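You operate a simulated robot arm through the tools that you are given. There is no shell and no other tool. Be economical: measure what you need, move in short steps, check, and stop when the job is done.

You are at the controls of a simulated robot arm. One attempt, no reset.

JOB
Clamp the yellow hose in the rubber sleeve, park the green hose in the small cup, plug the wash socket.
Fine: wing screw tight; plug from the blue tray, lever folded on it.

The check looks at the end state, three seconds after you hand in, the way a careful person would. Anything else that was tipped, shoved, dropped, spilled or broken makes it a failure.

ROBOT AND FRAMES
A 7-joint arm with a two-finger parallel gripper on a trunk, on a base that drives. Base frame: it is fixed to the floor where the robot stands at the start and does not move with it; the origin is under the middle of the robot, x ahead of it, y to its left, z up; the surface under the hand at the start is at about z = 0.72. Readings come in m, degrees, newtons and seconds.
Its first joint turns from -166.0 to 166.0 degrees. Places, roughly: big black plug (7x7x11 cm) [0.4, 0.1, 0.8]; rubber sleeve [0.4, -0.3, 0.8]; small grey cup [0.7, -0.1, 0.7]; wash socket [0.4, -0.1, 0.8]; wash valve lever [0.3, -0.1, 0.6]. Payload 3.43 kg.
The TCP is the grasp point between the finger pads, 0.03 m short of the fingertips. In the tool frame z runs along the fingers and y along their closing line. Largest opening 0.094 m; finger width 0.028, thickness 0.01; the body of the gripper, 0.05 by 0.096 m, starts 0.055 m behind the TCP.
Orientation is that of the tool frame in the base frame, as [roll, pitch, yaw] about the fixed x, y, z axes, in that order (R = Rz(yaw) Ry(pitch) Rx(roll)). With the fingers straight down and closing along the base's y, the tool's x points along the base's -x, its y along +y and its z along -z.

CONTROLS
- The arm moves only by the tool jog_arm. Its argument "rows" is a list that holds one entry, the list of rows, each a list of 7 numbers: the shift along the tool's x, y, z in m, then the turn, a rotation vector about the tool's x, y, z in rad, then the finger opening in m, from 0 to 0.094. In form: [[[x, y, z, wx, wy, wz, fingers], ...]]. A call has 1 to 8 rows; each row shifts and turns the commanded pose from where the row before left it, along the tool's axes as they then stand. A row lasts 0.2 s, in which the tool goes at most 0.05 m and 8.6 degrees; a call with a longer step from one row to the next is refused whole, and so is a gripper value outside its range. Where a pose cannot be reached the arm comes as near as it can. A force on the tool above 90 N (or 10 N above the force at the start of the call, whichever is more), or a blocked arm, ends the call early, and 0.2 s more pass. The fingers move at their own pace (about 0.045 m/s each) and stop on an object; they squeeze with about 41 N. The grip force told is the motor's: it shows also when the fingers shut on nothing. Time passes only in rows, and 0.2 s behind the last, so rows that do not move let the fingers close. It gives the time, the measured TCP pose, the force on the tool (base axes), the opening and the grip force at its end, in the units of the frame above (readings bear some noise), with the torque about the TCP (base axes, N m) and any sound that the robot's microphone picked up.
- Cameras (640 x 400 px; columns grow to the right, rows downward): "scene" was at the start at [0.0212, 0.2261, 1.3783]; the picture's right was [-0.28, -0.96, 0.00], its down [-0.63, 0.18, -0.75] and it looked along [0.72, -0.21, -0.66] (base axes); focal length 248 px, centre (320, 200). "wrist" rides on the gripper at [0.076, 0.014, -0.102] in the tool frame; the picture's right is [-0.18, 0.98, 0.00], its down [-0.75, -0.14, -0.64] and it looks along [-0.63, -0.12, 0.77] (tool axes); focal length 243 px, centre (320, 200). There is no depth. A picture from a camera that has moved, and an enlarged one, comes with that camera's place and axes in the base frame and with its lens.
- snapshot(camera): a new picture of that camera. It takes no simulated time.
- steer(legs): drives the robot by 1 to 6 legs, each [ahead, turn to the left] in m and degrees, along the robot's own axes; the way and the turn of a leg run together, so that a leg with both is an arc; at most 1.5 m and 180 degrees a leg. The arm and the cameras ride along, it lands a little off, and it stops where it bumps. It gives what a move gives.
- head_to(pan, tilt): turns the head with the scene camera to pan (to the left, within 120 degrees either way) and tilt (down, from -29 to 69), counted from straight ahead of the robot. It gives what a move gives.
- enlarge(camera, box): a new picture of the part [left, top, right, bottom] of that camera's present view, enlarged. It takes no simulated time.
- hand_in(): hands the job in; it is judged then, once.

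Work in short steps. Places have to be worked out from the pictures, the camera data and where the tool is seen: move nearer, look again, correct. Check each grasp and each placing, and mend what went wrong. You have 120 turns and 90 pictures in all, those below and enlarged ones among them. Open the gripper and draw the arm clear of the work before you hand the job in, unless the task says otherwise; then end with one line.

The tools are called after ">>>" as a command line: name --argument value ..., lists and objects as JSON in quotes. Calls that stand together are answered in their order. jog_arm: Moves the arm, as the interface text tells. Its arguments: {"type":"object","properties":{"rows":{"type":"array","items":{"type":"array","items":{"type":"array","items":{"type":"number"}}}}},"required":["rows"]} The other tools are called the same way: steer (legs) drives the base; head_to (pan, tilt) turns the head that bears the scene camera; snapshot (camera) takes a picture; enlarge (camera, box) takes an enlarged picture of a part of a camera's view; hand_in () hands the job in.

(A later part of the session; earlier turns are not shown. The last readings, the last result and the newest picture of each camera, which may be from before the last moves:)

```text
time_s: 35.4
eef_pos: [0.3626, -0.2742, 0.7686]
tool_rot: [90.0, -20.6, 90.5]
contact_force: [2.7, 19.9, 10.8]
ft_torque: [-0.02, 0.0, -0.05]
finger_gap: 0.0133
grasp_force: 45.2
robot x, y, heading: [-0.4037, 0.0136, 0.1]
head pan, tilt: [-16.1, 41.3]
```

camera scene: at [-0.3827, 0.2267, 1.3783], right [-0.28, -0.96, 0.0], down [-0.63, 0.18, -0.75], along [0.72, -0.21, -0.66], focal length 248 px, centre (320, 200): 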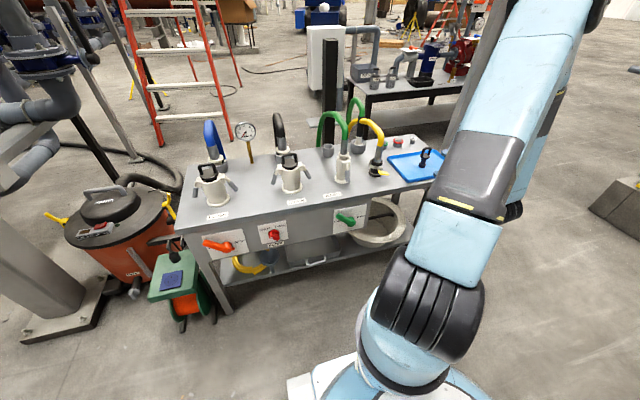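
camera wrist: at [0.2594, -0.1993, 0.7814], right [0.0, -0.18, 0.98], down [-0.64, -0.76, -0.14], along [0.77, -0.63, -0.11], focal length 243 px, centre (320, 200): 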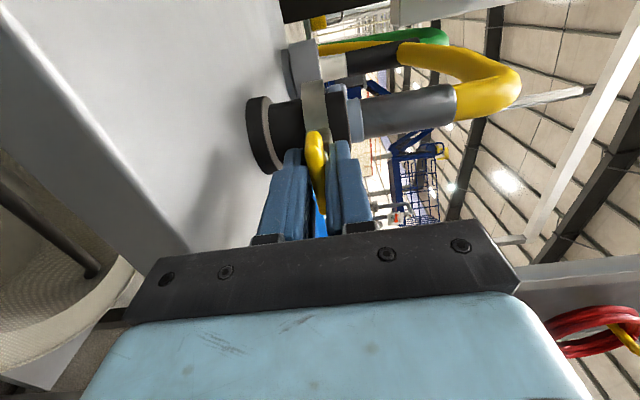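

It turned freely 20°. Continuing to about 85°.

>>> jog_arm --rows '[[[0, 0, 0, 0, 0, 0.14, 0.0], [0, 0, 0, 0, 0, 0.14, 0.0], [0, 0, 0, 0, 0, 0.14, 0.0], [0, 0, 0, 0, 0, 0.14, 0.0], [0, 0, 0, 0, 0, 0.14, 0.0], [0, 0, 0, 0, 0, 0.14, 0.0], [0, 0, 0, 0, 0, 0.14, 0.0], [0, 0, 0, 0, 0, 0.14, 0.0]]]'

>>> snapshot --camera "wrist"

```text
time_s: 37.2
eef_pos: [0.3628, -0.2751, 0.7666]
tool_rot: [89.3, -84.8, 91.1]
contact_force: [2.8, 42.8, 11.2]
ft_torque: [-0.02, -0.77, 0.07]
finger_gap: 0.0136
grasp_force: 45.1
robot x, y, heading: [-0.4028, 0.014, 0.2]
head pan, tilt: [-16.1, 41.3]
```

```text
53 pictures are left
camera wrist: at [0.2599, -0.2831, 0.8446], right [0.01, -1.0, -0.09], down [-0.64, 0.07, -0.76], along [0.77, 0.07, -0.64], focal length 243 px, centre (320, 200)
```

wrist: 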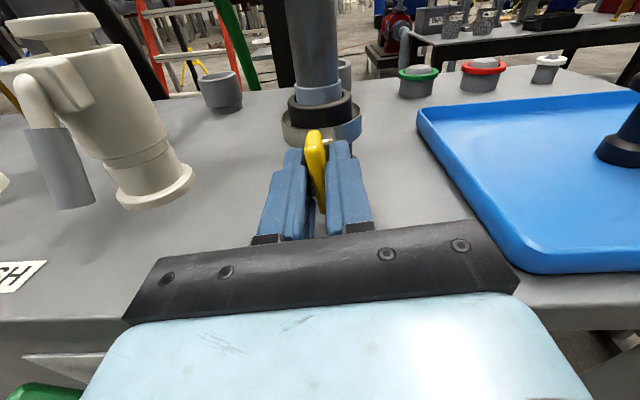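

The wing turned with the hand; no tightening torque yet. I ease 3 mm toward +y and keep turning.

>>> jog_arm --rows '[[[0, -0.003, 0, 0, 0, 0.0, 0.0], [0, 0, 0, 0, 0, 0.14, 0.0], [0, 0, 0, 0, 0, 0.14, 0.0], [0, 0, 0, 0, 0, 0.14, 0.0], [0, 0, 0, 0, 0, 0.14, 0.0], [0, 0, 0, 0, 0, 0.14, 0.0]]]'

```text
time_s: 38.6
eef_pos: [0.3626, -0.275, 0.7685]
tool_rot: [-89.9, -55.2, -89.8]
contact_force: [8.3, 9.2, 16.2]
ft_torque: [-0.03, -1.02, -0.74]
finger_gap: 0.0134
grasp_force: 44.3
robot x, y, heading: [-0.4017, 0.0099, 0.2]
head pan, tilt: [-16.1, 41.3]
```

At 125° still free. Continuing.

>>> jog_arm --rows '[[[0, 0, 0, 0, 0, 0.14, 0.0], [0, 0, 0, 0, 0, 0.14, 0.0], [0, 0, 0, 0, 0, 0.14, 0.0], [0, 0, 0, 0, 0, 0.14, 0.0], [0, 0, 0, 0, 0, 0.14, 0.0], [0, 0, 0, 0, 0, 0.14, 0.0]]]'

```text
time_s: 40.0
eef_pos: [0.3611, -0.274, 0.7694]
tool_rot: [-89.9, -6.9, -89.8]
contact_force: [14.6, 0.6, 16.2]
ft_torque: [0.01, -0.1, -0.79]
finger_gap: 0.0135
grasp_force: 44.3
robot x, y, heading: [-0.4017, 0.0132, 0.1]
head pan, tilt: [-16.1, 41.3]
```

At 173°. Checking the clamp band visually.

>>> enlarge --camera "scene" --box '[350, 120, 420, 190]'

>>> jog_arm --rows '[[[0, 0, 0, 0, 0, 0.14, 0.0], [0, 0, 0, 0, 0, 0.14, 0.0], [0, 0, 0, 0, 0, 0.14, 0.0], [0, 0, 0, 0, 0, 0.14, 0.0], [0, 0, 0, 0, 0, 0.14, 0.0]]]'

```text
5.71 times, centred on (385, 155) of scene
camera zoom: at [-0.3825, 0.227, 1.3783], right [-0.28, -0.96, 0.0], down [-0.63, 0.18, -0.75], along [0.72, -0.21, -0.66], focal length 1416 px, centre (-51, 457)
```

zoom: 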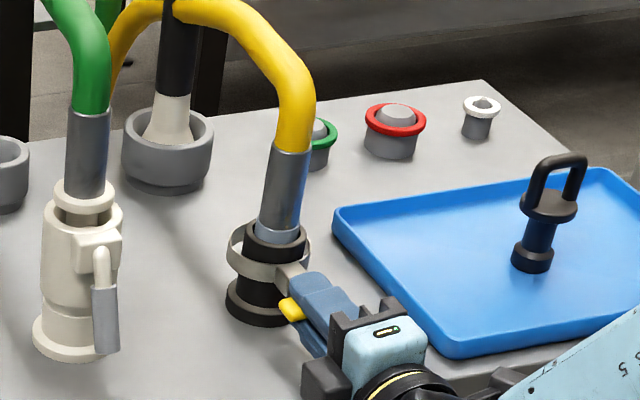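

```text
time_s: 41.2
eef_pos: [0.3621, -0.275, 0.768]
tool_rot: [-89.9, 33.1, -89.6]
contact_force: [21.4, -13.3, 18.8]
ft_torque: [-0.02, -0.46, 0.66]
finger_gap: 0.0132
grasp_force: 45.0
robot x, y, heading: [-0.4035, 0.0155, -0.0]
head pan, tilt: [-16.1, 41.3]
```

At 213°, no resistance yet. Continuing.

>>> jog_arm --rows '[[[0, 0, 0, 0, 0, 0.14, 0.0], [0, 0, 0, 0, 0, 0.14, 0.0], [0, 0, 0, 0, 0, 0.14, 0.0], [0, 0, 0, 0, 0, 0.14, 0.0], [0, 0, 0, 0, 0, 0.14, 0.0], [0, 0, 0, 0, 0, 0.14, 0.0]]]'

```text
time_s: 42.6
eef_pos: [0.3603, -0.275, 0.7686]
tool_rot: [-89.5, 81.3, -89.4]
contact_force: [14.3, -20.6, 22.8]
ft_torque: [-0.01, -1.08, 0.11]
finger_gap: 0.0133
grasp_force: 44.9
robot x, y, heading: [-0.4055, 0.0136, 0.1]
head pan, tilt: [-16.1, 41.3]
```

261°. Continuing.

>>> jog_arm --rows '[[[0, 0, 0.001, 0, 0, 0.14, 0.0], [0, 0, 0, 0, 0, 0.14, 0.0], [0, 0, 0, 0, 0, 0.14, 0.0], [0, 0, 0, 0, 0, 0.14, 0.0], [0, 0, 0, 0, 0, 0.14, 0.0], [0, 0, 0, 0, 0, 0.14, 0.0]]]'

>>> enlarge --camera "scene" --box '[350, 120, 420, 190]'

```text
time_s: 44.0
eef_pos: [0.362, -0.2736, 0.7681]
tool_rot: [89.9, 50.6, 90.2]
contact_force: [-21.5, -21.6, 9.1]
ft_torque: [0.0, -0.76, -0.68]
finger_gap: 0.0134
grasp_force: 45.6
robot x, y, heading: [-0.4039, 0.0102, 0.0]
head pan, tilt: [-16.1, 41.3]
```

```text
5.71 times, centred on (385, 155) of scene
camera zoom: at [-0.3839, 0.2262, 1.3784], right [-0.28, -0.96, 0.0], down [-0.63, 0.18, -0.75], along [0.72, -0.21, -0.66], focal length 1416 px, centre (-51, 457)
```

zoom: 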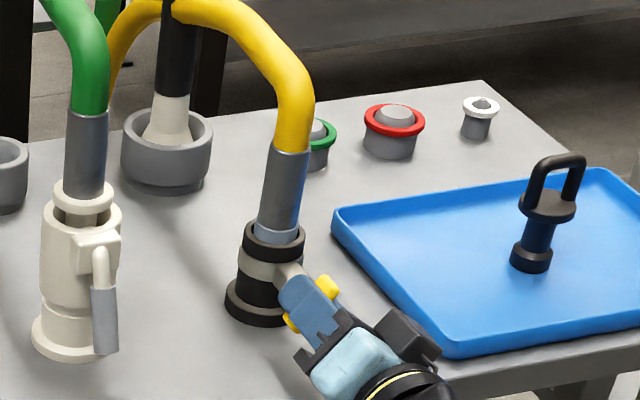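

The band has drawn up tight against the sleeve. Turning further until resistance is felt.

>>> jog_arm --rows '[[[0, 0, -0.001, 0, 0, 0.14, 0.0], [0, 0, 0, 0, 0, 0.14, 0.0], [0, 0, 0, 0, 0, 0.14, 0.0]]]'

```text
time_s: 44.8
eef_pos: [0.362, -0.275, 0.7683]
tool_rot: [90.0, 26.5, 90.3]
contact_force: [3.4, -19.0, 1.4]
ft_torque: [-0.03, -0.46, -0.83]
finger_gap: 0.0135
grasp_force: 45.1
robot x, y, heading: [-0.3989, 0.0115, -0.2]
head pan, tilt: [-16.1, 41.3]
```

Still no torque at 333°. A bit further in small steps.

>>> jog_arm --rows '[[[0, 0, 0, 0, 0, 0.12, 0.0], [0, 0, 0, 0, 0, 0.12, 0.0], [0, 0, 0, 0, 0, 0.12, 0.0]]]'

```text
time_s: 45.6
eef_pos: [0.3618, -0.2735, 0.7686]
tool_rot: [90.0, 5.9, 90.3]
contact_force: [-10.0, -16.9, -5.3]
ft_torque: [-0.05, 0.01, 0.19]
finger_gap: 0.0136
grasp_force: 44.9
robot x, y, heading: [-0.4012, 0.0163, 0.1]
head pan, tilt: [-16.1, 41.3]
```

>>> jog_arm --rows '[[[0, 0, 0, 0, 0, 0.12, 0.0], [0, 0, 0, 0, 0, 0.12, 0.0], [0, 0, 0, 0, 0, 0.12, 0.0]]]'

>>> enlarge --camera "scene" --box '[360, 130, 410, 180]'

```text
time_s: 46.3
eef_pos: [0.3628, -0.2735, 0.7673]
tool_rot: [91.1, -7.0, 90.3]
contact_force: [19.0, -1.7, -13.4]
ft_torque: [-1.08, 0.0, -0.52]
finger_gap: 0.0161
grasp_force: 45.3
out of reach, approached as far as the arm can: row 2, 3
robot x, y, heading: [-0.4057, 0.0136, 0.1]
head pan, tilt: [-16.1, 41.3]
stopped in row 3: the force on the tool passed its limit at 98 N (the readings are from after the stop); the commanded pose is now the measured one
```

```text
8.00 times, centred on (385, 155) of scene
camera zoom: at [-0.3814, 0.2265, 1.3783], right [-0.28, -0.96, 0.0], down [-0.64, 0.18, -0.75], along [0.72, -0.21, -0.66], focal length 1982 px, centre (-200, 560)
```

zoom: 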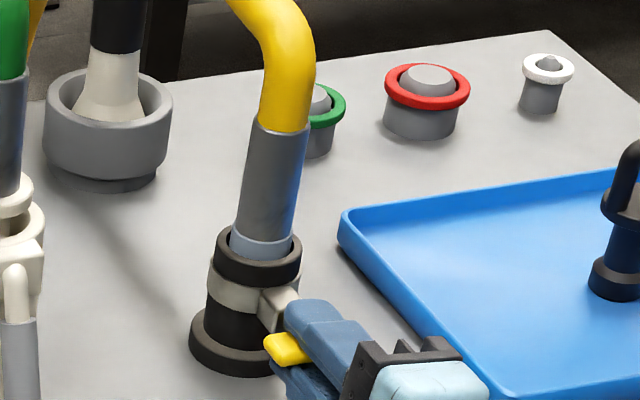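

Resistance appeared (~1 N·m), but also the wrist's limit. To be sure, I'll release, back off, rotate the hand −180°, regrip and test tightness.

>>> jog_arm --rows '[[[0, 0, 0, 0, 0, 0, 0.04], [0, 0, 0, 0, 0, 0, 0.04], [0, 0, -0.035, 0, 0, 0, 0.04], [0, 0, -0.035, 0, 0, -0.02, 0.04], [0, 0, 0, 0, 0, -0.149, 0.04], [0, 0, 0, 0, 0, -0.149, 0.04], [0, 0, 0, 0, 0, -0.149, 0.04], [0, 0, 0, 0, 0, -0.149, 0.04]]]'

>>> jog_arm --rows '[[[0, 0, 0, 0, 0, -0.149, 0.04], [0, 0, 0, 0, 0, -0.149, 0.04], [0, 0, 0, 0, 0, -0.149, 0.04], [0, 0, 0, 0, 0, -0.149, 0.04], [0, 0, 0, 0, 0, -0.149, 0.04], [0, 0, 0, 0, 0, -0.149, 0.04], [0, 0, 0, 0, 0, -0.149, 0.04], [0, 0, 0, 0, 0, -0.149, 0.04]]]'

>>> jog_arm --rows '[[[0, 0, 0, 0, 0, -0.149, 0.04], [0, 0, 0, 0, 0, -0.149, 0.04], [0, 0, 0, 0, 0, -0.149, 0.04], [0, 0, 0, 0, 0, -0.149, 0.04], [0, 0, 0, 0, 0, -0.149, 0.04], [0, 0, 0, 0, 0, -0.149, 0.04], [0, 0, 0, 0, 0, -0.149, 0.04], [0, 0, 0, 0, 0, -0.149, 0.04]]]'

>>> snapshot --camera "wrist"

```text
time_s: 48.1
eef_pos: [0.2917, -0.2748, 0.7715]
tool_rot: [91.1, 28.3, 91.1]
contact_force: [0.6, -0.2, 0.0]
ft_torque: [0.02, 0.0, 0.01]
finger_gap: 0.0399
grasp_force: 0.0
robot x, y, heading: [-0.4023, 0.0147, -0.0]
head pan, tilt: [-16.1, 41.3]
```

```text
time_s: 49.9
eef_pos: [0.291, -0.2738, 0.7712]
tool_rot: [-99.2, 83.4, -98.7]
contact_force: [-0.3, 0.7, -0.5]
ft_torque: [0.0, 0.01, -0.03]
finger_gap: 0.0401
grasp_force: 0.1
robot x, y, heading: [-0.4053, 0.0169, -0.0]
head pan, tilt: [-16.1, 41.3]
```

```text
time_s: 51.7
eef_pos: [0.2903, -0.2737, 0.7711]
tool_rot: [-91.1, 15.1, -89.9]
contact_force: [0.6, -0.4, -0.9]
ft_torque: [0.0, 0.01, 0.0]
finger_gap: 0.0399
grasp_force: 0.1
robot x, y, heading: [-0.4045, 0.0116, 0.1]
head pan, tilt: [-16.1, 41.3]
```

```text
49 pictures are left
camera wrist: at [0.1886, -0.3455, 0.7396], right [-0.02, 0.43, -0.9], down [-0.64, 0.69, 0.34], along [0.77, 0.59, 0.26], focal length 243 px, centre (320, 200)
```

wrist: 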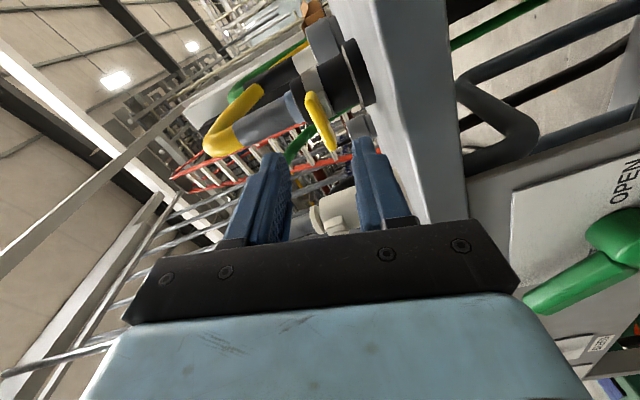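

The wing is slightly skewed to the fingers; I correct −8°, move in and regrip.

>>> jog_arm --rows '[[[0, 0, 0, 0, 0, -0.14, 0.04], [0.001, 0.003, 0.035, 0, 0, 0, 0.04], [0, 0, 0.037, 0, 0, 0, 0.04], [0, 0, 0, 0, 0, 0, 0.0], [0, 0, 0, 0, 0, 0, 0.0], [0, 0, 0, 0, 0, 0, 0.0]]]'

>>> jog_arm --rows '[[[0, 0, 0, 0, 0, 0.08, 0.0], [0, 0, 0, 0, 0, 0.08, 0.0], [0, 0, 0, 0, 0, 0.0, 0.0]]]'

```text
time_s: 53.1
eef_pos: [0.3639, -0.2751, 0.7676]
tool_rot: [-90.9, 7.1, -89.6]
contact_force: [1.4, -1.7, 14.9]
ft_torque: [-0.85, -0.03, -0.1]
finger_gap: 0.0161
grasp_force: 42.3
robot x, y, heading: [-0.4046, 0.0155, -0.0]
head pan, tilt: [-16.1, 41.3]
```

```text
time_s: 53.9
eef_pos: [0.3646, -0.2732, 0.7686]
tool_rot: [-91.0, 16.4, -89.6]
contact_force: [9.5, 6.7, 21.3]
ft_torque: [-1.37, 0.03, 1.08]
finger_gap: 0.0204
grasp_force: 44.7
robot x, y, heading: [-0.3996, 0.0141, 0.1]
head pan, tilt: [-16.1, 41.3]
```

Firm −1.4 N·m while the wing holds still: it is tight. Turning back to align, releasing and backing off.

>>> jog_arm --rows '[[[0, 0, 0, 0, 0, -0.13, 0.0], [0, 0, 0, 0, 0, -0.1, 0.04], [0, 0, 0, 0, 0, 0, 0.04], [0, 0, -0.035, 0, 0, 0, 0.04], [0, 0, -0.035, 0, 0, 0, 0.04], [0, 0, -0.04, 0, 0, 0, 0.04]]]'

>>> enlarge --camera "scene" --box '[330, 120, 450, 190]'

```text
time_s: 55.3
eef_pos: [0.2539, -0.2757, 0.7686]
tool_rot: [-91.1, 3.1, -89.4]
contact_force: [0.6, 0.2, -0.4]
ft_torque: [-0.02, -0.04, -0.02]
finger_gap: 0.0401
grasp_force: 0.0
robot x, y, heading: [-0.4069, 0.0147, 0.1]
head pan, tilt: [-16.1, 41.3]
```

```text
5.33 times, centred on (390, 155) of scene
camera zoom: at [-0.3823, 0.2267, 1.3783], right [-0.28, -0.96, 0.0], down [-0.63, 0.18, -0.75], along [0.72, -0.21, -0.66], focal length 1322 px, centre (-53, 440)
```

zoom: 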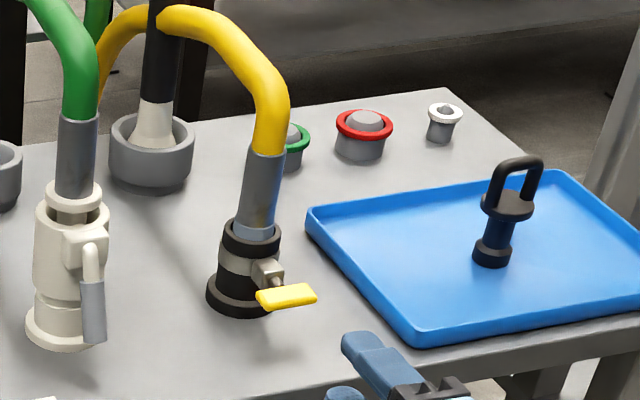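

Hose clamped with band tight. Next the wash lever and pressure: rotating the hand back to camera-up while checking the gauge.

>>> enlarge --camera "scene" --box '[215, 100, 395, 260]'

>>> jog_arm --rows '[[[0, -0.02, -0.02, 0, 0, -0.146, 0.04], [0, 0, -0.02, 0, 0, -0.146, 0.04], [0, 0, 0, 0, 0, -0.146, 0.04], [0, 0, 0, 0, 0, -0.146, 0.04], [0, 0, 0, 0, 0, -0.146, 0.04], [0, 0, 0, 0, 0, -0.146, 0.04], [0, 0, 0, 0, 0, -0.146, 0.04], [0, 0, 0, 0, 0, -0.146, 0.04]]]'

>>> jog_arm --rows '[[[0, 0, 0, 0, 0, -0.146, 0.04], [0, 0, 0, 0, 0, -0.146, 0.04], [0, 0, 0, 0, 0, -0.146, 0.04], [0.04, 0, 0, 0, 0, 0, 0.04], [0.02, -0.04, 0, 0, 0, 0, 0.04], [0.02, -0.04, 0, 0, 0, 0, 0.04], [0, -0.04, 0, 0, 0, 0, 0.04], [0, -0.045, 0, 0, 0, 0, 0.04]]]'

>>> snapshot --camera "wrist"

```text
2.50 times, centred on (305, 180) of scene
camera zoom: at [-0.3823, 0.2267, 1.3783], right [-0.28, -0.96, 0.0], down [-0.63, 0.18, -0.75], along [0.72, -0.21, -0.66], focal length 620 px, centre (358, 250)
```

zoom: 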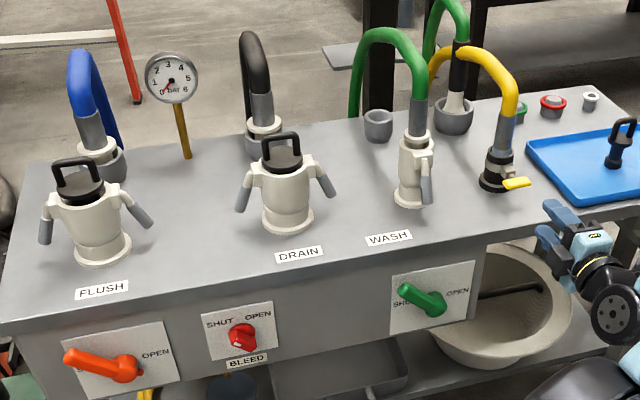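

```text
time_s: 57.1
eef_pos: [0.2138, -0.277, 0.7893]
tool_rot: [-92.5, -63.9, -87.4]
contact_force: [-0.5, -1.1, -0.6]
ft_torque: [-0.03, -0.02, 0.0]
finger_gap: 0.0398
grasp_force: 0.0
robot x, y, heading: [-0.4032, 0.0143, 0.0]
head pan, tilt: [-16.1, 41.3]
```

```text
time_s: 58.9
eef_pos: [0.2515, -0.1344, 0.853]
tool_rot: [-134.6, -88.5, -44.9]
contact_force: [-0.7, -0.4, 0.4]
ft_torque: [0.02, -0.01, 0.02]
finger_gap: 0.0398
grasp_force: 0.2
out of reach, approached as far as the arm can: row 7, 8
robot x, y, heading: [-0.4048, 0.0125, -0.3]
head pan, tilt: [-16.1, 41.3]
```

```text
46 pictures are left
camera wrist: at [0.1505, -0.1506, 0.9306], right [0.01, -0.98, -0.2], down [-0.66, 0.15, -0.74], along [0.75, 0.14, -0.64], focal length 243 px, centre (320, 200)
```

wrist: 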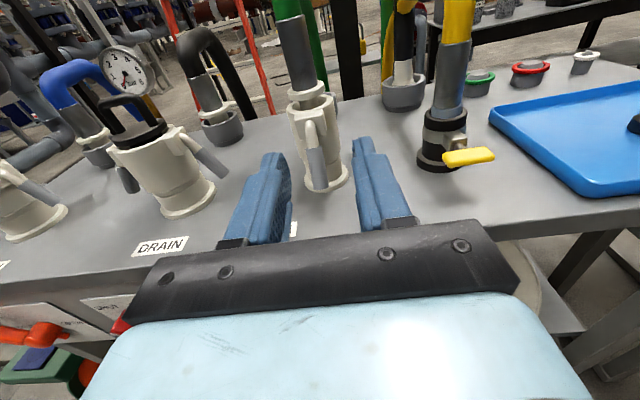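

Hand now has camera up, in front of the wash socket. Enlarging the gauge/bleed valve and the lever.

>>> enlarge --camera "scene" --box '[232, 118, 262, 138]'

>>> enlarge --camera "scene" --box '[250, 210, 370, 260]'

>>> enlarge --camera "wrist" --box '[240, 60, 400, 220]'

```text
16.00 times, centred on (247, 128) of scene
camera zoom: at [-0.3831, 0.2266, 1.3783], right [-0.28, -0.96, 0.0], down [-0.63, 0.18, -0.75], along [0.72, -0.21, -0.66], focal length 3965 px, centre (1488, 1352)
```

zoom: 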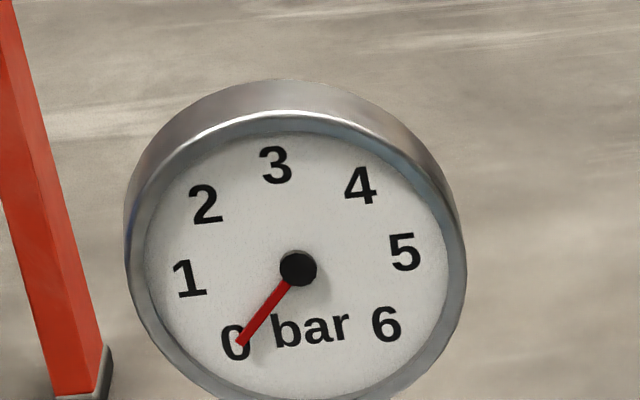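

```text
5.33 times, centred on (310, 235) of scene
camera zoom: at [-0.3831, 0.2266, 1.3783], right [-0.28, -0.96, 0.0], down [-0.63, 0.18, -0.75], along [0.72, -0.21, -0.66], focal length 1322 px, centre (373, 13)
```

zoom: 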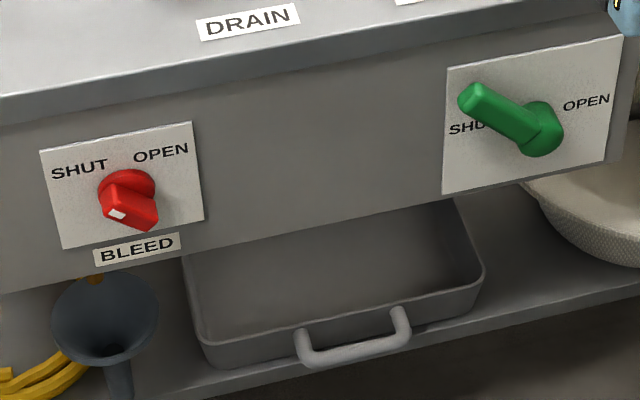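

```text
2.50 times, centred on (320, 140) of wrist
camera zoom: at [0.1505, -0.1506, 0.9306], right [0.01, -0.98, -0.2], down [-0.66, 0.15, -0.74], along [0.75, 0.14, -0.64], focal length 606 px, centre (320, 350)
```

zoom: 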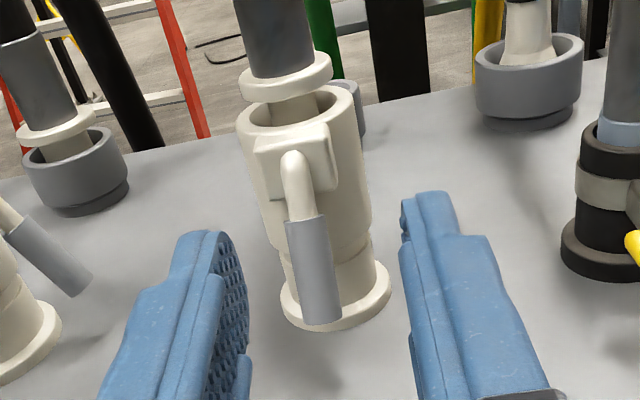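

Gauge is at 0 and wash valve is SHUT. Lever: elbow ≈(0.408,-0.115,0.821), tip ≈(0.376,-0.113,0.757), folded down. I'll tilt the tool ~35° below horizontal to grip the handle and swing it up.

>>> jog_arm --rows '[[[0, 0, 0, 0, -0.145, 0, 0.04], [0, 0, 0, 0, -0.145, 0, 0.04], [0, 0, 0, 0, -0.145, 0, 0.04], [0, 0, 0, 0, -0.145, 0, 0.04]]]'

>>> snapshot --camera "wrist"

```text
time_s: 59.9
eef_pos: [0.2585, -0.1405, 0.8515]
tool_rot: [-178.0, -55.6, -1.1]
contact_force: [0.1, -0.1, 0.2]
ft_torque: [0.01, 0.0, 0.01]
finger_gap: 0.0397
grasp_force: 0.0
out of reach, approached as far as the arm can: row 1
robot x, y, heading: [-0.4012, 0.0151, -0.1]
head pan, tilt: [-16.1, 41.3]
```

```text
42 pictures are left
camera wrist: at [0.2166, -0.157, 0.9714], right [-0.1, -0.98, -0.17], down [-0.96, 0.14, -0.26], along [0.27, 0.14, -0.95], focal length 243 px, centre (320, 200)
```

wrist: 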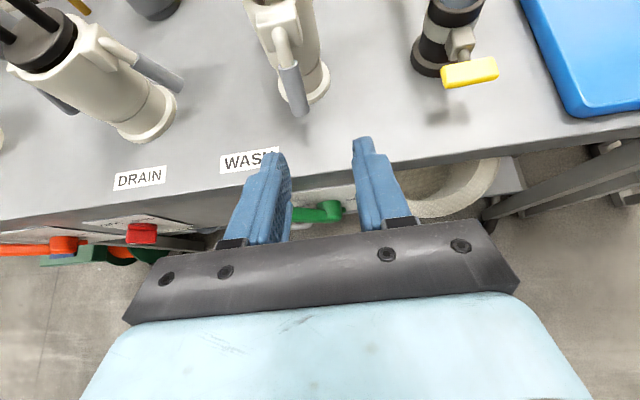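

Handle confirmed at x≈0.375–0.41, y≈-0.115. Moving in so the fingers straddle the handle mid-length.

>>> jog_arm --rows '[[[0.004, -0.0085, 0.03, 0, 0, 0, 0.04], [0.004, -0.0085, 0.03, 0, 0, 0, 0.04], [0.004, -0.0085, 0.03, 0, 0, 0, 0.04], [0.001, 0, 0.026, 0, 0, 0, 0.04]]]'

>>> snapshot --camera "wrist"

```text
time_s: 60.9
eef_pos: [0.3598, -0.112, 0.7983]
tool_rot: [-178.1, -55.6, -1.2]
contact_force: [-0.5, -0.1, 0.1]
ft_torque: [0.01, 0.01, 0.01]
finger_gap: 0.0402
grasp_force: 0.1
robot x, y, heading: [-0.4051, 0.018, 0.3]
head pan, tilt: [-16.1, 41.3]
```

```text
41 pictures are left
camera wrist: at [0.3185, -0.1291, 0.9182], right [-0.1, -0.98, -0.17], down [-0.96, 0.14, -0.26], along [0.28, 0.14, -0.95], focal length 243 px, centre (320, 200)
```

wrist: 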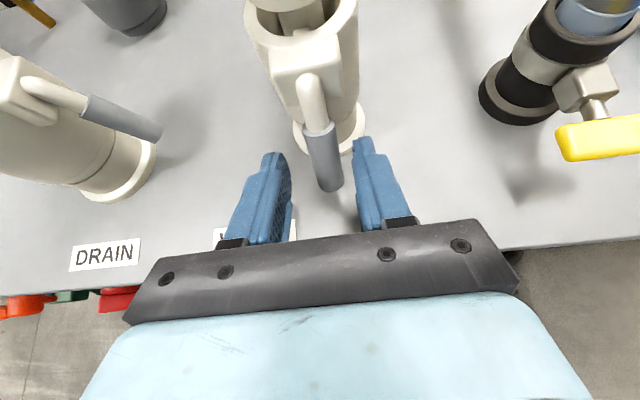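

Handle is between the fingers. Advancing 2.5 cm and closing.

>>> jog_arm --rows '[[[0, 0.001, 0.025, 0, 0, 0, 0.04], [0, 0, 0, 0, 0, 0, 0.0], [0, 0, 0, 0, 0, 0, 0.0], [0, 0, 0, 0, 0, 0, 0.0], [0, 0, 0, 0, 0, 0, 0.0]]]'

```text
time_s: 62.1
eef_pos: [0.3801, -0.1156, 0.784]
tool_rot: [-178.0, -55.7, -1.2]
contact_force: [0.5, -21.9, -3.2]
ft_torque: [0.13, 0.15, -0.2]
finger_gap: 0.0216
grasp_force: 44.6
robot x, y, heading: [-0.4074, 0.0157, -0.0]
head pan, tilt: [-16.1, 41.3]
```

Gripped the 21.6 mm handle. Easing 1.5 mm sideways and swinging it out along an arc about the hinge ≈(0.412,0.82).

>>> jog_arm --rows '[[[0, 0.0015, 0, 0, 0, 0, 0.0], [0.0021, 0, -0.0074, 0, 0, 0, 0.0], [0.0022, 0, -0.0074, 0, 0, 0, 0.0], [0.0049, 0, -0.0068, 0, 0, 0, 0.0], [0.0049, 0, -0.0068, 0, 0, 0, 0.0]]]'

>>> snapshot --camera "wrist"

```text
time_s: 63.3
eef_pos: [0.3627, -0.1151, 0.8083]
tool_rot: [-178.1, -55.3, -1.2]
contact_force: [-19.2, -4.0, -38.3]
ft_torque: [-0.03, 1.87, 0.02]
finger_gap: 0.0185
grasp_force: 45.2
robot x, y, heading: [-0.404, 0.0143, 0.0]
head pan, tilt: [-16.1, 41.3]
```

```text
40 pictures are left
camera wrist: at [0.3228, -0.1322, 0.9295], right [-0.1, -0.98, -0.17], down [-0.96, 0.14, -0.25], along [0.27, 0.14, -0.95], focal length 243 px, centre (320, 200)
```

wrist: 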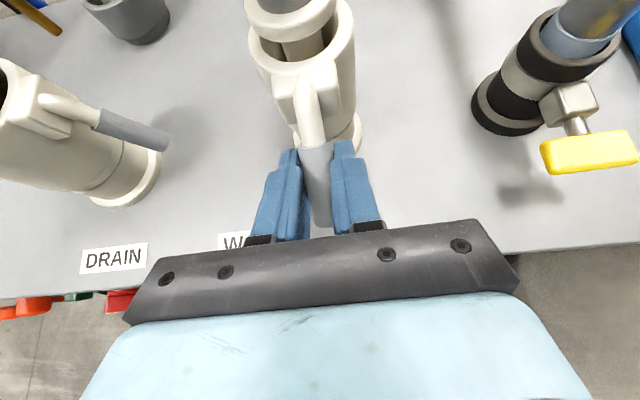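

The lever follows. Continuing the arc with a bit of tilt to follow it.

>>> jog_arm --rows '[[[0.0068, 0, -0.0047, 0, -0.08, 0, 0.0], [0.0068, 0, -0.0047, 0, -0.08, 0, 0.0], [0.0081, 0, -0.0021, 0, -0.08, 0, 0.0], [0.0081, 0, -0.0021, 0, -0.08, 0, 0.0]]]'

>>> snapshot --camera "wrist"

>>> enlarge --camera "scene" --box '[310, 110, 400, 190]'

```text
time_s: 64.3
eef_pos: [0.3686, -0.1151, 0.8413]
tool_rot: [-178.6, -37.1, -0.6]
contact_force: [-70.9, 5.0, -6.0]
ft_torque: [0.33, 1.4, -0.9]
finger_gap: 0.0186
grasp_force: 44.8
robot x, y, heading: [-0.4027, 0.0131, 0.0]
head pan, tilt: [-16.1, 41.3]
```

```text
39 pictures are left
camera wrist: at [0.3681, -0.1321, 0.9684], right [-0.14, -0.98, -0.13], down [-0.99, 0.13, 0.06], along [-0.04, 0.14, -0.99], focal length 243 px, centre (320, 200)
```

wrist: 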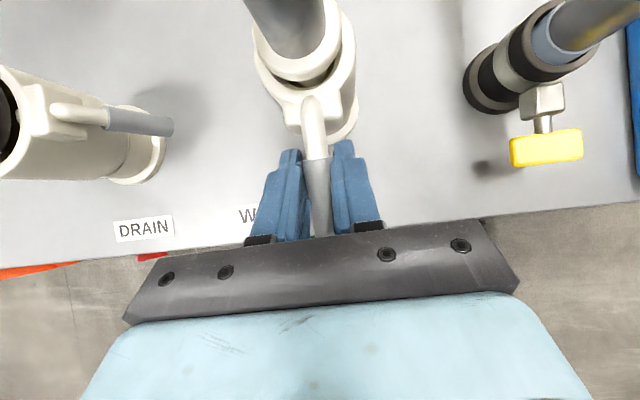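

```text
5.00 times, centred on (355, 150) of scene
camera zoom: at [-0.3856, 0.2268, 1.3783], right [-0.28, -0.96, 0.0], down [-0.63, 0.18, -0.75], along [0.72, -0.21, -0.66], focal length 1239 px, centre (145, 450)
```

zoom: 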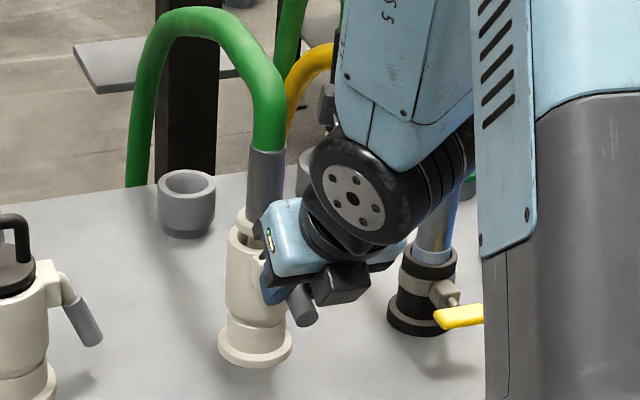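

Force −71 N in x: my radius is a bit short. Easing 6 mm outward, then opening to inspect the lever.

>>> jog_arm --rows '[[[-0.0048, 0, -0.0036, 0, 0, 0, 0.0], [0, 0, 0, 0, 0, 0, 0.04], [0, 0, 0, 0, 0, 0, 0.05], [0, 0, -0.04, 0, 0, 0, 0.05], [0, 0, -0.04, 0, 0, 0, 0.05], [-0.03, 0, -0.03, 0, 0, 0, 0.05], [-0.03, 0, 0, 0, 0, 0, 0.05]]]'

>>> snapshot --camera "wrist"

>>> enlarge --camera "scene" --box '[310, 110, 400, 190]'

```text
time_s: 65.9
eef_pos: [0.2551, -0.1172, 0.8921]
tool_rot: [-178.7, -37.4, -0.2]
contact_force: [0.1, -0.2, -0.7]
ft_torque: [0.01, 0.0, 0.01]
finger_gap: 0.0499
grasp_force: 0.0
robot x, y, heading: [-0.404, 0.0112, -0.2]
head pan, tilt: [-16.1, 41.3]
```

```text
37 pictures are left
camera wrist: at [0.2531, -0.1335, 1.0191], right [-0.14, -0.98, -0.13], down [-0.99, 0.13, 0.05], along [-0.04, 0.14, -0.99], focal length 243 px, centre (320, 200)
```

wrist: 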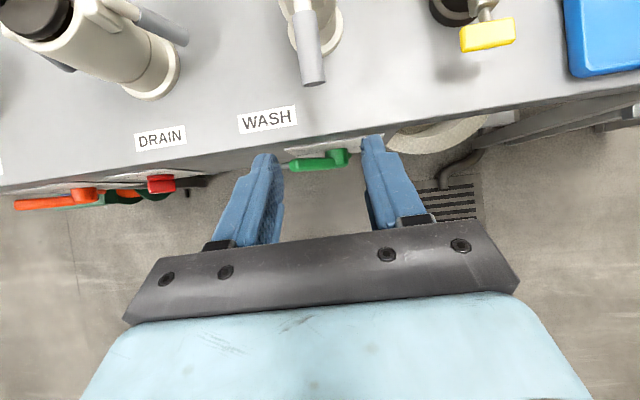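

```text
5.00 times, centred on (355, 150) of scene
camera zoom: at [-0.3828, 0.2268, 1.3783], right [-0.28, -0.96, 0.0], down [-0.63, 0.18, -0.75], along [0.72, -0.21, -0.66], focal length 1239 px, centre (145, 450)
```

zoom: 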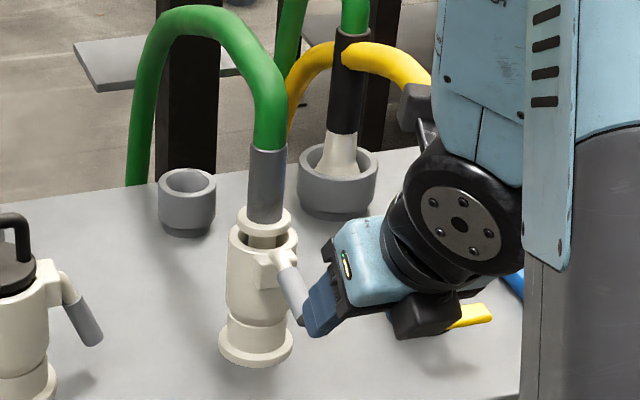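

The lever is now about horizontal (tip ≈(0.353,-0.114,0.81)). I'll bring closed fingertips beneath it and push it further up: first tilt and position low in front.

>>> jog_arm --rows '[[[0, 0, 0, 0, 0.145, 0, 0.0], [0, 0, 0, 0, 0.145, 0, 0.0], [0, 0, 0, 0, 0.145, 0, 0.0], [0, 0, 0, 0, 0.145, 0, 0.0], [-0.04, -0.002, 0.015, 0, 0, 0, 0.0], [-0.04, 0, 0.015, 0, 0, 0, 0.0], [-0.04, 0, 0.02, 0, 0, 0, 0.0]]]'

>>> snapshot --camera "wrist"

```text
time_s: 67.5
eef_pos: [0.2827, -0.1217, 0.7618]
tool_rot: [-176.8, -70.7, -2.6]
contact_force: [-0.2, 0.0, 0.7]
ft_torque: [-0.03, 0.0, -0.01]
finger_gap: 0.0
grasp_force: 33.1
out of reach, approached as far as the arm can: row 3, 4
robot x, y, heading: [-0.4008, 0.0162, 0.0]
head pan, tilt: [-16.1, 41.3]
```

```text
35 pictures are left
camera wrist: at [0.2112, -0.1382, 0.8674], right [-0.05, -0.98, -0.19], down [-0.86, 0.14, -0.5], along [0.51, 0.14, -0.85], focal length 243 px, centre (320, 200)
```

wrist: 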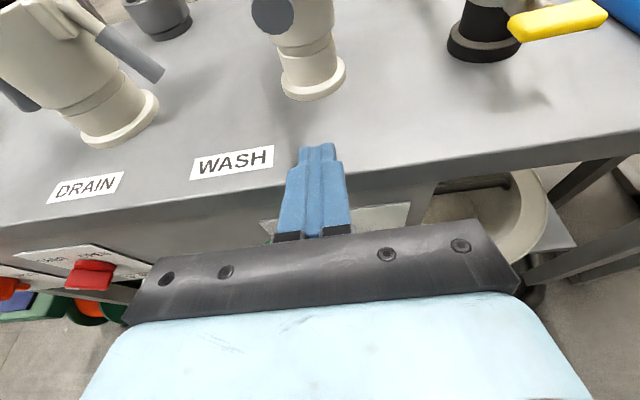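

Handle seen end-on at y≈-0.112, z≈0.815. Sliding the fingertips under it, then lifting.

>>> jog_arm --rows '[[[0.0152, -0.0045, 0.0345, 0, 0, 0, 0.0], [0.0152, -0.0045, 0.0345, 0, 0, 0, 0.0], [0.0142, 0, -0.005, 0, 0, 0, 0.0], [0.0142, 0, -0.005, 0, 0, 0, 0.0], [0.0142, 0, -0.005, 0, 0, 0, 0.0]]]'

>>> jog_arm --rows '[[[0.0142, 0, -0.005, 0, 0, 0, 0.0], [0.0142, 0, -0.005, 0, 0, 0, 0.0], [0.0174, 0, 0.0045, 0, 0, 0, 0.0], [0.0174, 0, 0.0045, 0, 0, 0, 0.0]]]'

>>> enlarge --camera "scene" --box '[310, 110, 400, 190]'

```text
time_s: 68.7
eef_pos: [0.3572, -0.1124, 0.8126]
tool_rot: [-176.7, -70.6, -2.6]
contact_force: [0.3, 0.6, 0.7]
ft_torque: [-0.02, 0.01, 0.02]
finger_gap: 0.0
grasp_force: 32.3
robot x, y, heading: [-0.4065, 0.0141, -0.0]
head pan, tilt: [-16.1, 41.3]
```

```text
time_s: 69.3
eef_pos: [0.3517, -0.113, 0.8265]
tool_rot: [-176.2, -68.9, -3.3]
contact_force: [0.9, -6.0, -35.6]
ft_torque: [0.15, -0.34, 0.05]
finger_gap: 0.0
grasp_force: 33.6
robot x, y, heading: [-0.4028, 0.0099, 0.2]
head pan, tilt: [-16.1, 41.3]
stopped in row 2: the force on the tool passed its limit at 106 N (the readings are from after the stop); the commanded pose is now the measured one
```

```text
5.00 times, centred on (355, 150) of scene
camera zoom: at [-0.3806, 0.2265, 1.3783], right [-0.28, -0.96, 0.0], down [-0.64, 0.18, -0.75], along [0.72, -0.21, -0.66], focal length 1239 px, centre (145, 450)
```

zoom: 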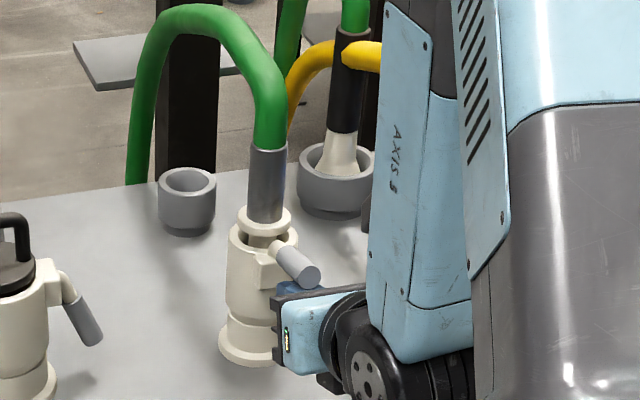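

The lever now stands ~25° above horizontal at a hard stop (open). Retreating below it, back, up, then preparing to grip the green pipe at ≈(0.447,-0.113,0.885).

>>> jog_arm --rows '[[[-0.014, 0, 0.0054, 0, 0, 0, 0.0], [-0.0152, 0, -0.0397, 0, 0, 0, 0.0], [-0.0152, 0, -0.0397, 0, 0, 0, 0.0], [0.0327, 0, -0.0125, 0, 0, 0, 0.06], [0.0327, 0, -0.0125, 0, 0, 0, 0.06], [0.0327, 0, -0.0125, 0, 0, 0, 0.06], [0.0327, 0, -0.0125, 0, 0, 0, 0.06]]]'

>>> jog_arm --rows '[[[0, 0, 0, 0, -0.11, 0, 0.06], [0, 0, 0, 0, -0.11, 0, 0.06], [0, 0, 0, 0, -0.11, 0, 0.06]]]'

>>> snapshot --camera "wrist"

```text
time_s: 70.9
eef_pos: [0.2784, -0.1185, 0.9542]
tool_rot: [-176.3, -69.4, -3.1]
contact_force: [0.5, -0.1, -0.2]
ft_torque: [0.02, -0.02, 0.01]
finger_gap: 0.0602
grasp_force: 0.1
out of reach, approached as far as the arm can: row 5, 6
robot x, y, heading: [-0.4015, 0.0151, 0.1]
head pan, tilt: [-16.1, 41.3]
```

```text
time_s: 71.7
eef_pos: [0.2785, -0.1196, 0.9529]
tool_rot: [-178.1, -50.3, -1.1]
contact_force: [0.9, 0.8, 0.0]
ft_torque: [0.0, 0.02, 0.01]
finger_gap: 0.0601
grasp_force: 0.1
robot x, y, heading: [-0.4057, 0.0163, 0.2]
head pan, tilt: [-16.1, 41.3]
```

```text
33 pictures are left
camera wrist: at [0.2481, -0.1374, 1.0773], right [-0.11, -0.98, -0.16], down [-0.98, 0.14, -0.17], along [0.19, 0.14, -0.97], focal length 243 px, centre (320, 200)
```

wrist: 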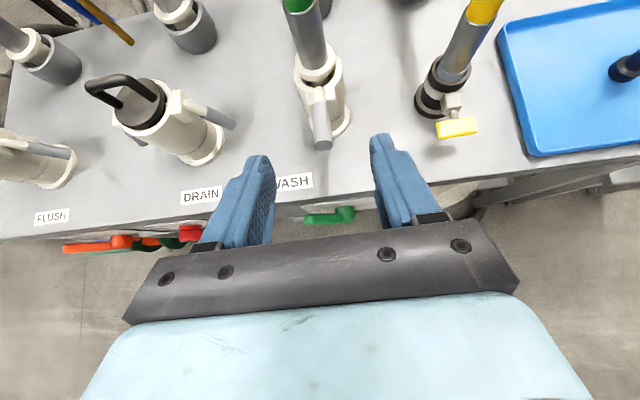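

Pipe confirmed near (0.441,-0.115). Advancing to grip at z≈0.888.

>>> jog_arm --rows '[[[0.0135, -0.0012, 0.0416, 0, 0, 0, 0.06], [0.0135, -0.0012, 0.0416, 0, 0, 0, 0.06], [0.0135, -0.0012, 0.0416, 0, 0, 0, 0.06], [0.0135, -0.0012, 0.0416, 0, 0, 0, 0.06]]]'

>>> snapshot --camera "wrist"

```text
time_s: 72.7
eef_pos: [0.4405, -0.1112, 0.8879]
tool_rot: [-178.0, -50.5, -1.0]
contact_force: [-0.2, -0.8, 0.2]
ft_torque: [-0.01, 0.02, -0.02]
finger_gap: 0.0601
grasp_force: 0.0
robot x, y, heading: [-0.4029, 0.0143, 0.1]
head pan, tilt: [-16.1, 41.3]
```

```text
32 pictures are left
camera wrist: at [0.4106, -0.1287, 1.011], right [-0.11, -0.98, -0.16], down [-0.98, 0.14, -0.17], along [0.19, 0.14, -0.97], focal length 243 px, centre (320, 200)
```

wrist: 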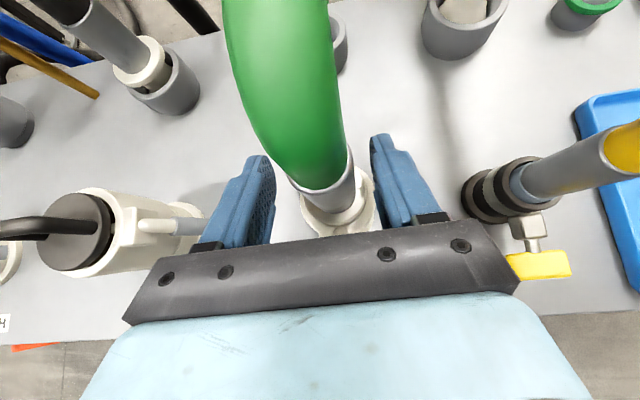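

Pipe is centred between fingers; closing.

>>> jog_arm --rows '[[[0, 0, 0, 0, 0, 0, 0.0], [0, 0, 0, 0, 0, 0, 0.0], [0, 0, 0, 0, 0, 0, 0.0], [0, 0, 0, 0, 0, 0, 0.0]]]'

>>> jog_arm --rows '[[[0.0062, 0, -0.0051, 0, 0, 0, 0.0], [0.0062, 0, -0.0051, 0, 0, 0, 0.0], [0.0062, 0, -0.0051, 0, 0, 0, 0.0]]]'

```text
time_s: 73.7
eef_pos: [0.4406, -0.1109, 0.8868]
tool_rot: [-178.0, -50.4, -1.0]
contact_force: [0.1, -0.7, 0.3]
ft_torque: [0.0, -0.04, 0.01]
finger_gap: 0.0334
grasp_force: 40.8
robot x, y, heading: [-0.4065, 0.0139, 0.1]
head pan, tilt: [-16.1, 41.3]
```

```text
time_s: 74.5
eef_pos: [0.4411, -0.1135, 0.9127]
tool_rot: [-178.0, -50.4, -1.1]
contact_force: [-0.7, 0.5, -1.8]
ft_torque: [0.02, 0.0, 0.02]
finger_gap: 0.0336
grasp_force: 40.5
robot x, y, heading: [-0.4089, 0.014, -0.2]
head pan, tilt: [-16.1, 41.3]
```

Lifts free with no resistance. Lifting another 9 cm and looking.

>>> jog_arm --rows '[[[0.0154, 0, -0.0127, 0, 0, 0, 0.0], [0.0154, 0, -0.0127, 0, 0, 0, 0.0], [0.0154, 0, -0.0127, 0, 0, 0, 0.0], [0.0154, 0, -0.0127, 0, 0, 0, 0.0], [0.0077, 0, -0.0064, 0, 0, 0, 0.0]]]'

>>> enlarge --camera "scene" --box '[300, 80, 420, 200]'

```text
time_s: 75.7
eef_pos: [0.4391, -0.1151, 1.0027]
tool_rot: [-177.9, -50.4, -1.2]
contact_force: [1.0, -0.3, -1.0]
ft_torque: [0.03, -0.01, 0.0]
finger_gap: 0.0332
grasp_force: 41.0
robot x, y, heading: [-0.4075, 0.0163, 0.0]
head pan, tilt: [-16.1, 41.3]
```

```text
3.33 times, centred on (360, 140) of scene
camera zoom: at [-0.3823, 0.2268, 1.3783], right [-0.28, -0.96, 0.0], down [-0.63, 0.18, -0.75], along [0.72, -0.21, -0.66], focal length 826 px, centre (187, 400)
```

zoom: 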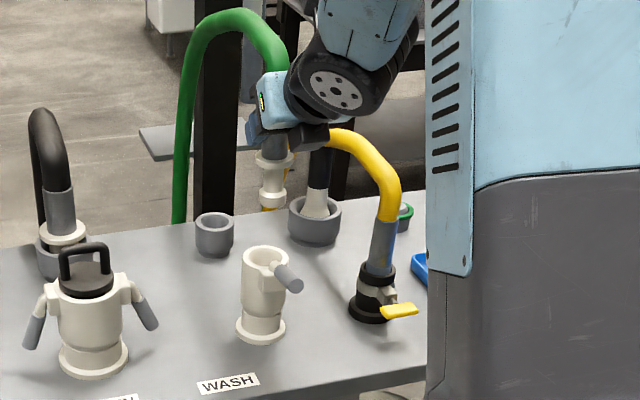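

Green end (with white adapter, bottom ≈10 cm below TCP) is out, lever stays up. Moving it over the small cup ≈(0.652,-0.118).

>>> jog_arm --rows '[[[0.0226, 0.0005, 0.0273, 0, 0, 0, 0.0], [0.0226, 0.0005, 0.0273, 0, 0, 0, 0.0], [0.0226, 0.0005, 0.0273, 0, 0, 0, 0.0], [0.0226, 0.0005, 0.0273, 0, 0, 0, 0.0], [0.0226, 0.0005, 0.0273, 0, 0, 0, 0.0], [0.0226, 0.0005, 0.0273, 0, 0, 0, 0.0]]]'

>>> jog_arm --rows '[[[-0.0154, 0, 0.0127, 0, 0, 0, 0.0], [-0.0154, 0, 0.0127, 0, 0, 0, 0.0], [-0.0154, 0, 0.0127, 0, 0, 0, 0.0], [-0.0154, 0, 0.0127, 0, 0, 0, 0.0]]]'

>>> enlarge --camera "scene" --box '[300, 90, 380, 170]'

>>> snapshot --camera "wrist"

```text
time_s: 77.1
eef_pos: [0.6533, -0.1175, 1.0062]
tool_rot: [-178.1, -50.6, -1.0]
contact_force: [-0.4, -1.4, -0.5]
ft_torque: [0.02, 0.06, 0.01]
finger_gap: 0.0332
grasp_force: 41.2
robot x, y, heading: [-0.4005, 0.0125, -0.1]
head pan, tilt: [-16.1, 41.3]
```

```text
time_s: 78.1
eef_pos: [0.6523, -0.1155, 0.9234]
tool_rot: [-177.9, -50.4, -1.2]
contact_force: [0.7, -0.2, -1.0]
ft_torque: [0.01, 0.01, 0.0]
finger_gap: 0.0333
grasp_force: 40.5
robot x, y, heading: [-0.4036, 0.0155, 0.1]
head pan, tilt: [-16.1, 41.3]
```

```text
5.00 times, centred on (340, 130) of scene
camera zoom: at [-0.3823, 0.2268, 1.3783], right [-0.28, -0.96, 0.0], down [-0.63, 0.18, -0.75], along [0.72, -0.21, -0.66], focal length 1239 px, centre (220, 550)
```

zoom: 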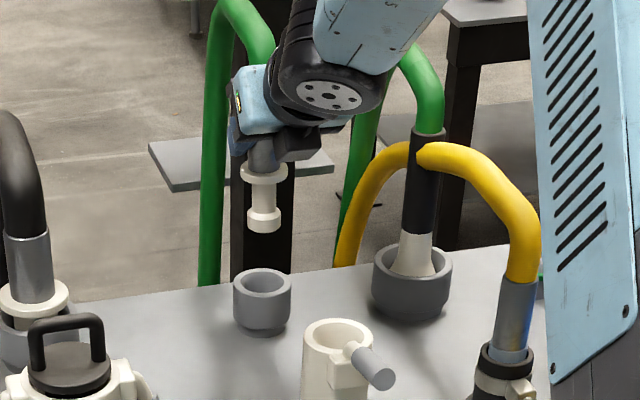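

```text
29 pictures are left
camera wrist: at [0.6217, -0.1331, 1.047], right [-0.11, -0.98, -0.16], down [-0.98, 0.14, -0.17], along [0.19, 0.14, -0.97], focal length 243 px, centre (320, 200)
```

wrist: 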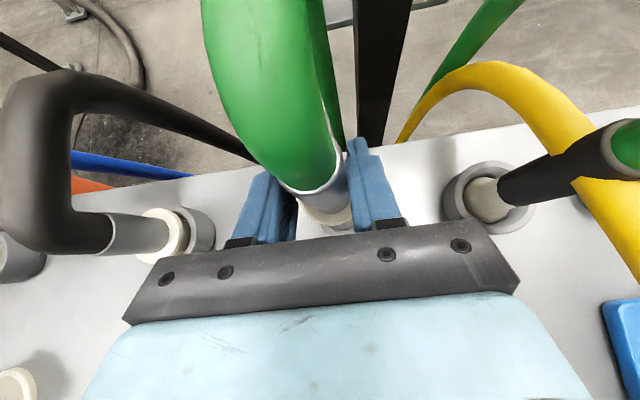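

Adapter lines up laterally with the cup (≈(0.654,-0.116)). Shifting −2 mm in x and lowering 4 cm.

>>> jog_arm --rows '[[[-0.0013, 0, -0.0015, 0, 0, 0, 0.0], [-0.0077, 0, 0.0064, 0, 0, 0, 0.0], [-0.0077, 0, 0.0064, 0, 0, 0, 0.0], [-0.0077, 0, 0.0064, 0, 0, 0, 0.0], [-0.0077, 0, 0.0064, 0, 0, 0, 0.0]]]'

>>> enlarge --camera "scene" --box '[320, 110, 370, 160]'

```text
time_s: 79.3
eef_pos: [0.6504, -0.1137, 0.8846]
tool_rot: [-178.1, -50.4, -1.1]
contact_force: [0.3, -0.1, -2.4]
ft_torque: [0.02, 0.01, -0.03]
finger_gap: 0.0332
grasp_force: 40.8
robot x, y, heading: [-0.4064, 0.0126, -0.1]
head pan, tilt: [-16.1, 41.3]
```

```text
8.00 times, centred on (345, 135) of scene
camera zoom: at [-0.3823, 0.2267, 1.3783], right [-0.28, -0.96, 0.0], down [-0.63, 0.18, -0.75], along [0.72, -0.21, -0.66], focal length 1982 px, centre (120, 720)
```

zoom: 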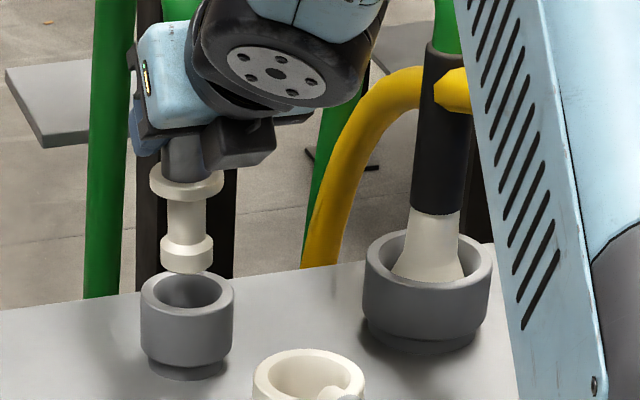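

Still aligned, ~2 cm above the rim. Lowering in small steps watching forces.

>>> jog_arm --rows '[[[-0.0046, 0, 0.0038, 0, 0, 0, 0.0], [-0.0046, 0, 0.0038, 0, 0, 0, 0.0], [-0.0046, 0, 0.0038, 0, 0, 0, 0.0], [-0.0031, 0, 0.0026, 0, 0, 0, 0.0]]]'

>>> jog_arm --rows '[[[-0.0031, 0, 0.0026, 0, 0, 0, 0.0], [-0.0031, 0, 0.0026, 0, 0, 0, 0.0]]]'

>>> enlarge --camera "scene" --box '[320, 110, 370, 160]'

```text
time_s: 80.3
eef_pos: [0.6517, -0.1136, 0.8617]
tool_rot: [-178.0, -50.4, -1.1]
contact_force: [-0.1, 0.4, -1.4]
ft_torque: [-0.02, 0.0, -0.01]
finger_gap: 0.0332
grasp_force: 40.4
robot x, y, heading: [-0.4069, 0.0124, -0.1]
head pan, tilt: [-16.1, 41.3]
```

```text
time_s: 80.9
eef_pos: [0.6509, -0.1135, 0.8539]
tool_rot: [-178.1, -50.5, -1.1]
contact_force: [-0.3, -3.6, -1.2]
ft_torque: [-0.31, 0.06, -0.05]
finger_gap: 0.0332
grasp_force: 41.5
robot x, y, heading: [-0.4009, 0.0185, 0.2]
head pan, tilt: [-16.1, 41.3]
```

```text
8.00 times, centred on (345, 135) of scene
camera zoom: at [-0.3822, 0.2267, 1.3783], right [-0.28, -0.96, 0.0], down [-0.63, 0.18, -0.75], along [0.72, -0.21, -0.66], focal length 1982 px, centre (120, 720)
```

zoom: 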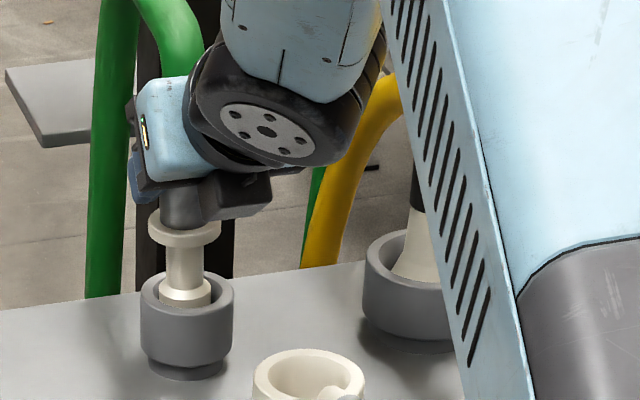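

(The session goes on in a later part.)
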